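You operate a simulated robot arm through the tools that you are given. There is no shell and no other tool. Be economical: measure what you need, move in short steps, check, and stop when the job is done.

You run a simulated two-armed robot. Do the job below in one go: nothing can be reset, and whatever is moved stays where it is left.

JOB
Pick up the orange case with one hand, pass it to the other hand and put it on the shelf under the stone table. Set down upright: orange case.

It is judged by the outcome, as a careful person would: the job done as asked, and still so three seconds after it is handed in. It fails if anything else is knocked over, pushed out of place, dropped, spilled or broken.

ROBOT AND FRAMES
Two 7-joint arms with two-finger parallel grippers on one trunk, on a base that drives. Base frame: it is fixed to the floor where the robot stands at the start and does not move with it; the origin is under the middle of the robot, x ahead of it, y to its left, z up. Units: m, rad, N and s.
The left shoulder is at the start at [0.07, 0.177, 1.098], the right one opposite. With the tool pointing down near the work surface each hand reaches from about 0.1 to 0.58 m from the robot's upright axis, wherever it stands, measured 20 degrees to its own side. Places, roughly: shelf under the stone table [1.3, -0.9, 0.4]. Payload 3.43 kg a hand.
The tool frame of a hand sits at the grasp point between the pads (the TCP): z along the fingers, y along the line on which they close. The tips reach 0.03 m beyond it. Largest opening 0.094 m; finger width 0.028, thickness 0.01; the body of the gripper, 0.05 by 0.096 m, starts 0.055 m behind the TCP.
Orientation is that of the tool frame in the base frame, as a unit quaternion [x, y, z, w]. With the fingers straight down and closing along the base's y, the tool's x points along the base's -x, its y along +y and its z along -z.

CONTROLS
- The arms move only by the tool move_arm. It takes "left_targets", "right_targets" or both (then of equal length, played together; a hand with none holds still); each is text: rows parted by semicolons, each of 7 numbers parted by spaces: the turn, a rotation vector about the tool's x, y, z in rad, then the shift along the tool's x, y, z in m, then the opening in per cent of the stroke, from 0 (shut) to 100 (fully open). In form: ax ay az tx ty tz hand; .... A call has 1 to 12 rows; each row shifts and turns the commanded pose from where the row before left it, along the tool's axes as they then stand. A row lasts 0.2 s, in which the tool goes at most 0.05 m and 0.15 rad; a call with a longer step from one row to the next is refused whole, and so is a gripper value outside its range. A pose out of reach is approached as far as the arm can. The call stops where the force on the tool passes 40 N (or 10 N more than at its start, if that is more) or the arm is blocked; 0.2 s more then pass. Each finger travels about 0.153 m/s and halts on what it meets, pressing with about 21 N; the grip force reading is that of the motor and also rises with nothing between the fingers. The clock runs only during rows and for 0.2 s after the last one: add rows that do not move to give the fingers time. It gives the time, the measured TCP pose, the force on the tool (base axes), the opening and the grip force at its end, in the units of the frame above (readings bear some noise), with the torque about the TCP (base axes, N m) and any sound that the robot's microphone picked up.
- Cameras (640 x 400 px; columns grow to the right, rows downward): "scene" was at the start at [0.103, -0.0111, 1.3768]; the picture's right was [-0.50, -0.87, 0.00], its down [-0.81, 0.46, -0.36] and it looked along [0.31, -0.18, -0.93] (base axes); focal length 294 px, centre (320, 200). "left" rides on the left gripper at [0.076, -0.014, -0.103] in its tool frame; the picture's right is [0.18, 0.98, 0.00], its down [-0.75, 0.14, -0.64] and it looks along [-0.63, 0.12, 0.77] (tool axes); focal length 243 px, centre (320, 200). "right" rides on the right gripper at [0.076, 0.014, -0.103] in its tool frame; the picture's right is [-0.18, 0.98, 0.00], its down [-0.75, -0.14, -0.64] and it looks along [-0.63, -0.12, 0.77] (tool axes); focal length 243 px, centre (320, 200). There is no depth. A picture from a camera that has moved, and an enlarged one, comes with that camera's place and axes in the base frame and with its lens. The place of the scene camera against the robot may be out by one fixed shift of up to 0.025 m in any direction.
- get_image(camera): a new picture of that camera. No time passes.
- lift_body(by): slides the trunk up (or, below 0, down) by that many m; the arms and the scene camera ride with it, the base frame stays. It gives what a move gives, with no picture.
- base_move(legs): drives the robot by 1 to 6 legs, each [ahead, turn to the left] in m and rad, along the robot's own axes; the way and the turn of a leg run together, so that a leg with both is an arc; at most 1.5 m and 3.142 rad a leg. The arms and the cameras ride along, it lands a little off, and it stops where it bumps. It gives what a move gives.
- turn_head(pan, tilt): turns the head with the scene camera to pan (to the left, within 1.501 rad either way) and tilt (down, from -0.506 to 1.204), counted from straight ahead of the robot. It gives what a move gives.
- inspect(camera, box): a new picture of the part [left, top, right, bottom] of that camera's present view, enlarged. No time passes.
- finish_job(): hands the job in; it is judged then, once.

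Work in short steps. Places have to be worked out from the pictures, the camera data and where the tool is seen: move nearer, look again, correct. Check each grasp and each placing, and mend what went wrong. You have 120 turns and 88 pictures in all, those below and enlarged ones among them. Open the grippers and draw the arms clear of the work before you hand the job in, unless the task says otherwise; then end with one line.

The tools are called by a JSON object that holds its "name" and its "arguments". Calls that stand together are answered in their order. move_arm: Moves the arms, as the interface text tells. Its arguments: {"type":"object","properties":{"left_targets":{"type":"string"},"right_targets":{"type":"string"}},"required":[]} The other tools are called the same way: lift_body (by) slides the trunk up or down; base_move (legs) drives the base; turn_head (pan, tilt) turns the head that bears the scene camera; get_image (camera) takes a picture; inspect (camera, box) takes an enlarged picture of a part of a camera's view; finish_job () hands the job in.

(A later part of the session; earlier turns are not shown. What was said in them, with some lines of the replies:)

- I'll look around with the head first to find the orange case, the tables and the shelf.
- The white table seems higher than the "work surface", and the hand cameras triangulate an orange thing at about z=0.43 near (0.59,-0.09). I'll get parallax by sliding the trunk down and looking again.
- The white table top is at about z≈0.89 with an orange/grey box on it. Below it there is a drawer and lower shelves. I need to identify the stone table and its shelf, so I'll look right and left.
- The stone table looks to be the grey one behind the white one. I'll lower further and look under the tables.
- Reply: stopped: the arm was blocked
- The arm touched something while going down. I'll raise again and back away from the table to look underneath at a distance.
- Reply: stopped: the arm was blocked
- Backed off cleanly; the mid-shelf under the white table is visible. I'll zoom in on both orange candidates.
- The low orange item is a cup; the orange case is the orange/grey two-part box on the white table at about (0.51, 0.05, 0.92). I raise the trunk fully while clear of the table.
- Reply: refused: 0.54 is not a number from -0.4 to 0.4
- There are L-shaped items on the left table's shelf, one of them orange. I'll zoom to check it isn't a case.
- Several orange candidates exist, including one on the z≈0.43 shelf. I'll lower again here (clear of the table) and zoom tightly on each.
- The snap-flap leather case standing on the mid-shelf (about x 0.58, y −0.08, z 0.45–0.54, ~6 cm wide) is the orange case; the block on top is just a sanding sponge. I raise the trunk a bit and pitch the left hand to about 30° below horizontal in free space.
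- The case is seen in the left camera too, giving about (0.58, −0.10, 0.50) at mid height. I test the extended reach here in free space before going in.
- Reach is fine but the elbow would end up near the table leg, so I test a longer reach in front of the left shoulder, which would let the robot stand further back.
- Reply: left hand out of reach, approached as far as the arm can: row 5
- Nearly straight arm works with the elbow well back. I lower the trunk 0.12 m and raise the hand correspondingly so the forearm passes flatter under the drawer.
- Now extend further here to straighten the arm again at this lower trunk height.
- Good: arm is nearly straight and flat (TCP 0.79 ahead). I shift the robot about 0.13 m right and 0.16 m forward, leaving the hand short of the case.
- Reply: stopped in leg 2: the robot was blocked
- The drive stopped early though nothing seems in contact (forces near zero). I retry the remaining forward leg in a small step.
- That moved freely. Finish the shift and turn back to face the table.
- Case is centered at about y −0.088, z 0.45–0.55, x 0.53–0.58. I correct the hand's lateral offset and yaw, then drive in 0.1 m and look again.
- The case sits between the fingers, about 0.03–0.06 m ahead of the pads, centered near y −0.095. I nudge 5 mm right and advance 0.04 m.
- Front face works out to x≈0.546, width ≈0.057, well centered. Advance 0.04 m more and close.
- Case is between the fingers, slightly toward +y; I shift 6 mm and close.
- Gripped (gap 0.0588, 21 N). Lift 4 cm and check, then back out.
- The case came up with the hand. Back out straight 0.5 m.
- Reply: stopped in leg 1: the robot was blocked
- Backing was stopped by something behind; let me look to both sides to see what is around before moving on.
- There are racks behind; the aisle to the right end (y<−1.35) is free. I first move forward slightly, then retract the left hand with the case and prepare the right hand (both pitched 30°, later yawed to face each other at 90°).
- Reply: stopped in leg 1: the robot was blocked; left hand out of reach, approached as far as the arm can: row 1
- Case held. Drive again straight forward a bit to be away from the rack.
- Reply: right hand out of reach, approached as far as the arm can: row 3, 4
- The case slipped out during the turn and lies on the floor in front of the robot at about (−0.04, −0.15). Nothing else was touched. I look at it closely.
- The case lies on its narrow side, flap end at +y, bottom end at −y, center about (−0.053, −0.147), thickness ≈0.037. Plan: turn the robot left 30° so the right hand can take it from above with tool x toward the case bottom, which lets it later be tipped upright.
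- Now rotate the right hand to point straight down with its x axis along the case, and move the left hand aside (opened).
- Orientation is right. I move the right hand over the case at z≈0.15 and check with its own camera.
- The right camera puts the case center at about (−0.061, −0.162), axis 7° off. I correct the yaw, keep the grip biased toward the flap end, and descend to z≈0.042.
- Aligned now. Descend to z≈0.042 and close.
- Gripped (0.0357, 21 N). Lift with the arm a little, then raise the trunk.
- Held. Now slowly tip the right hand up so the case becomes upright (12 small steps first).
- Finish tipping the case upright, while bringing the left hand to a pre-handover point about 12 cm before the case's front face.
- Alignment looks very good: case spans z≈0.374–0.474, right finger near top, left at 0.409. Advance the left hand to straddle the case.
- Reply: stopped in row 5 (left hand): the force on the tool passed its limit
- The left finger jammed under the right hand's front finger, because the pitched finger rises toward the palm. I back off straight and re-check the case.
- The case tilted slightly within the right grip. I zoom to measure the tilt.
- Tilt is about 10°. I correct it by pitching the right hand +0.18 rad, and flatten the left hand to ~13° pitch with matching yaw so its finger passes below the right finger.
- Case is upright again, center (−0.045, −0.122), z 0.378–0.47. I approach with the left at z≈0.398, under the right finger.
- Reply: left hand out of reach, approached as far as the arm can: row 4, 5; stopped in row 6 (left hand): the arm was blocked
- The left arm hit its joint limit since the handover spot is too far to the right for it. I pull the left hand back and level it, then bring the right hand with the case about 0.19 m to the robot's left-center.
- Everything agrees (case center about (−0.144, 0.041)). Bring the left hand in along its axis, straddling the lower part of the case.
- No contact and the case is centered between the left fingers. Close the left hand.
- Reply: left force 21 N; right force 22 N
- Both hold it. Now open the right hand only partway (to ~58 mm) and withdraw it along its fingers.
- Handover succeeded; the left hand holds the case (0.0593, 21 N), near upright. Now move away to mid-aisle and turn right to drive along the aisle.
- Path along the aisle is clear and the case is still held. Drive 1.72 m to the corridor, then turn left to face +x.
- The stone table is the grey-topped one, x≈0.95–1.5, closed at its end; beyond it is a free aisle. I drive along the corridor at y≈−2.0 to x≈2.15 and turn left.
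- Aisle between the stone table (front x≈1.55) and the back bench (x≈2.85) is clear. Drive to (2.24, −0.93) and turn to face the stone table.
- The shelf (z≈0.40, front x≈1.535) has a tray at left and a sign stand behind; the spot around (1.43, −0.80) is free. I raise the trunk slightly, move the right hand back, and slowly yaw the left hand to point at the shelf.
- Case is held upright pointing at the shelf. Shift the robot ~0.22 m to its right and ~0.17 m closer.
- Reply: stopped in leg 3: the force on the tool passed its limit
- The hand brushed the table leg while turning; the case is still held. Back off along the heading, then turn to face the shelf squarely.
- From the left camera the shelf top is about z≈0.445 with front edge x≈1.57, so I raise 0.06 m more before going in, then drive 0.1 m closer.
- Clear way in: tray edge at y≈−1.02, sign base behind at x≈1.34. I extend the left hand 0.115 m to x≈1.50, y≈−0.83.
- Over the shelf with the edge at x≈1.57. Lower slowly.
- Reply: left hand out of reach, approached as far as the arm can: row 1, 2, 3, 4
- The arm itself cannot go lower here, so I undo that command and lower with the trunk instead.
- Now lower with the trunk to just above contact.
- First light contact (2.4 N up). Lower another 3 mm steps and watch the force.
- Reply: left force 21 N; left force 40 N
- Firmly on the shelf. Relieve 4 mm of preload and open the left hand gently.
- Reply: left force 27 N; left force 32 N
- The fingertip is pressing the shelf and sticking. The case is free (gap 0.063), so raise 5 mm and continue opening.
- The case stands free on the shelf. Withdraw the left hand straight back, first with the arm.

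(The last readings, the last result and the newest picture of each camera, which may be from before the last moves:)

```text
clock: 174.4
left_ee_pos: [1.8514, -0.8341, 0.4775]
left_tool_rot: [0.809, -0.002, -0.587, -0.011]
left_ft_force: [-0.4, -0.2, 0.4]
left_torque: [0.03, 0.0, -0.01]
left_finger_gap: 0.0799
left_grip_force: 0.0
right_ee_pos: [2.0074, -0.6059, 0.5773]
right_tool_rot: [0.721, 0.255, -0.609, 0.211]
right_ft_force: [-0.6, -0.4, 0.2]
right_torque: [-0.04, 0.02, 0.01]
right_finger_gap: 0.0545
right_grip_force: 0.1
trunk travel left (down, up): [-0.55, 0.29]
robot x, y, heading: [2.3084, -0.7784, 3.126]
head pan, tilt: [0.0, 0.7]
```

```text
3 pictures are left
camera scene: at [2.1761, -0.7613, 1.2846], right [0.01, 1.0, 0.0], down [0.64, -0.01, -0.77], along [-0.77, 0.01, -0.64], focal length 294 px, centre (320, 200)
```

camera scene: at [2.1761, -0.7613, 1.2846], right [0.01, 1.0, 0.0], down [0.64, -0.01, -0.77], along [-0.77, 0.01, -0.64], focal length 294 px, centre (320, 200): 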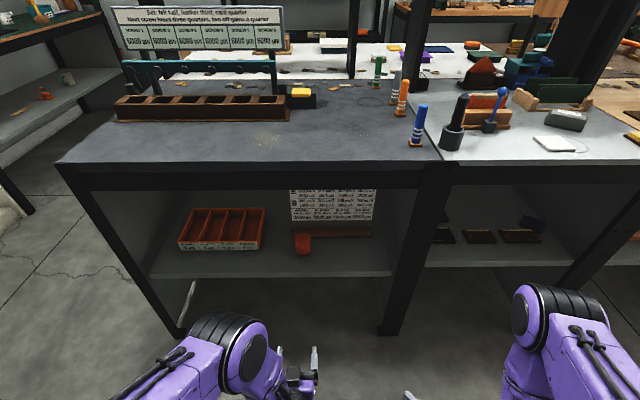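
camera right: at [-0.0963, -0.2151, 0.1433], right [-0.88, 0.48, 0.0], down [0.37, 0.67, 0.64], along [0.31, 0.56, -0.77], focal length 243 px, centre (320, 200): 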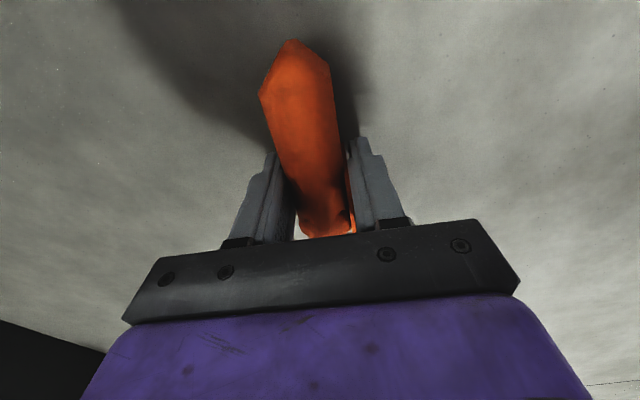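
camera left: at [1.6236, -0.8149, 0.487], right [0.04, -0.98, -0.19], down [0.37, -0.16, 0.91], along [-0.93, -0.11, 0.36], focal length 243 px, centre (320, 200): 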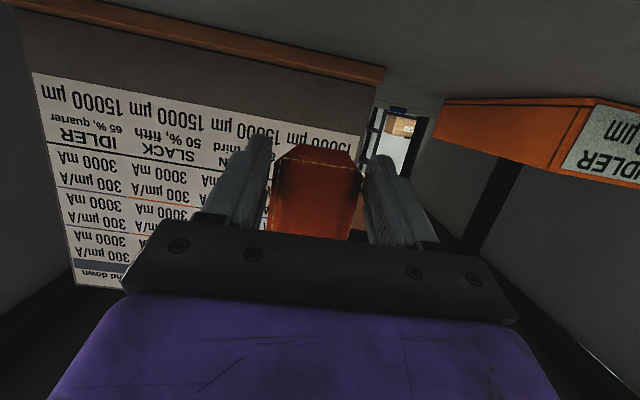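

The case is on the shelf with the hands clear; I zoom in to confirm that it stands upright.

{"name": "inspect", "arguments": {"camera": "scene", "box": [256, 205, 352, 265]}}

{"name": "move_arm", "arguments": {"left_targets": "0 0 0 0 0 0 100;0 0 0 0 0 0 100", "right_targets": "0 0 0 0 0 0 100;0 0 0 0 0 0 100"}}

```text
6.67 times, centred on (304, 235) of scene
camera zoom: at [2.1761, -0.7613, 1.2846], right [0.01, 1.0, 0.0], down [0.64, -0.01, -0.77], along [-0.77, 0.01, -0.64], focal length 1958 px, centre (427, -33)
```

zoom: 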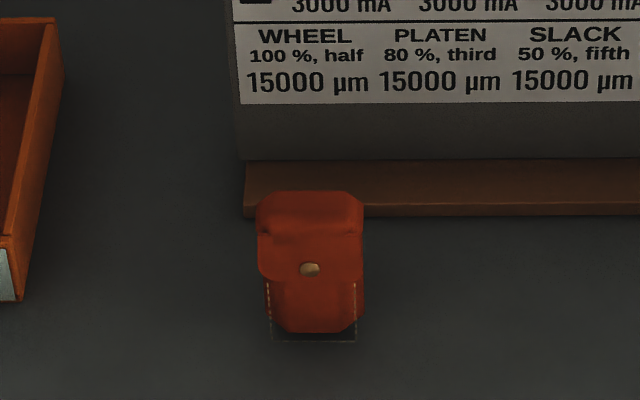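

```text
clock: 175.0
left_ee_pos: [1.8518, -0.8342, 0.4754]
left_tool_rot: [0.809, -0.003, -0.587, -0.012]
left_ft_force: [0.6, -0.8, -0.6]
left_torque: [-0.01, -0.02, -0.03]
left_finger_gap: 0.0939
left_grip_force: 0.0
right_ee_pos: [2.0067, -0.606, 0.5771]
right_tool_rot: [0.721, 0.254, -0.609, 0.211]
right_ft_force: [-0.4, 0.0, -0.1]
right_torque: [0.02, -0.02, 0.02]
right_finger_gap: 0.0941
right_grip_force: 0.1
trunk travel left (down, up): [-0.55, 0.29]
robot x, y, heading: [2.3055, -0.7779, 3.128]
head pan, tilt: [0.0, 0.7]
```

The case stands upright and free on the stone table's shelf, both grippers are open and clear, and the items around it are undisturbed. Handing in.

{"name": "finish_job", "arguments": {}}

```text
The job is handed in.
```

The orange case was passed from the right hand to the left and now stands upright on the shelf under the stone table. On the way I dropped it once on the floor and had to pick it up again. The arms also touched furniture a few times: something during an early trunk move, a table leg, and something behind the robot. I saw nothing else out of place in the pictures I took.
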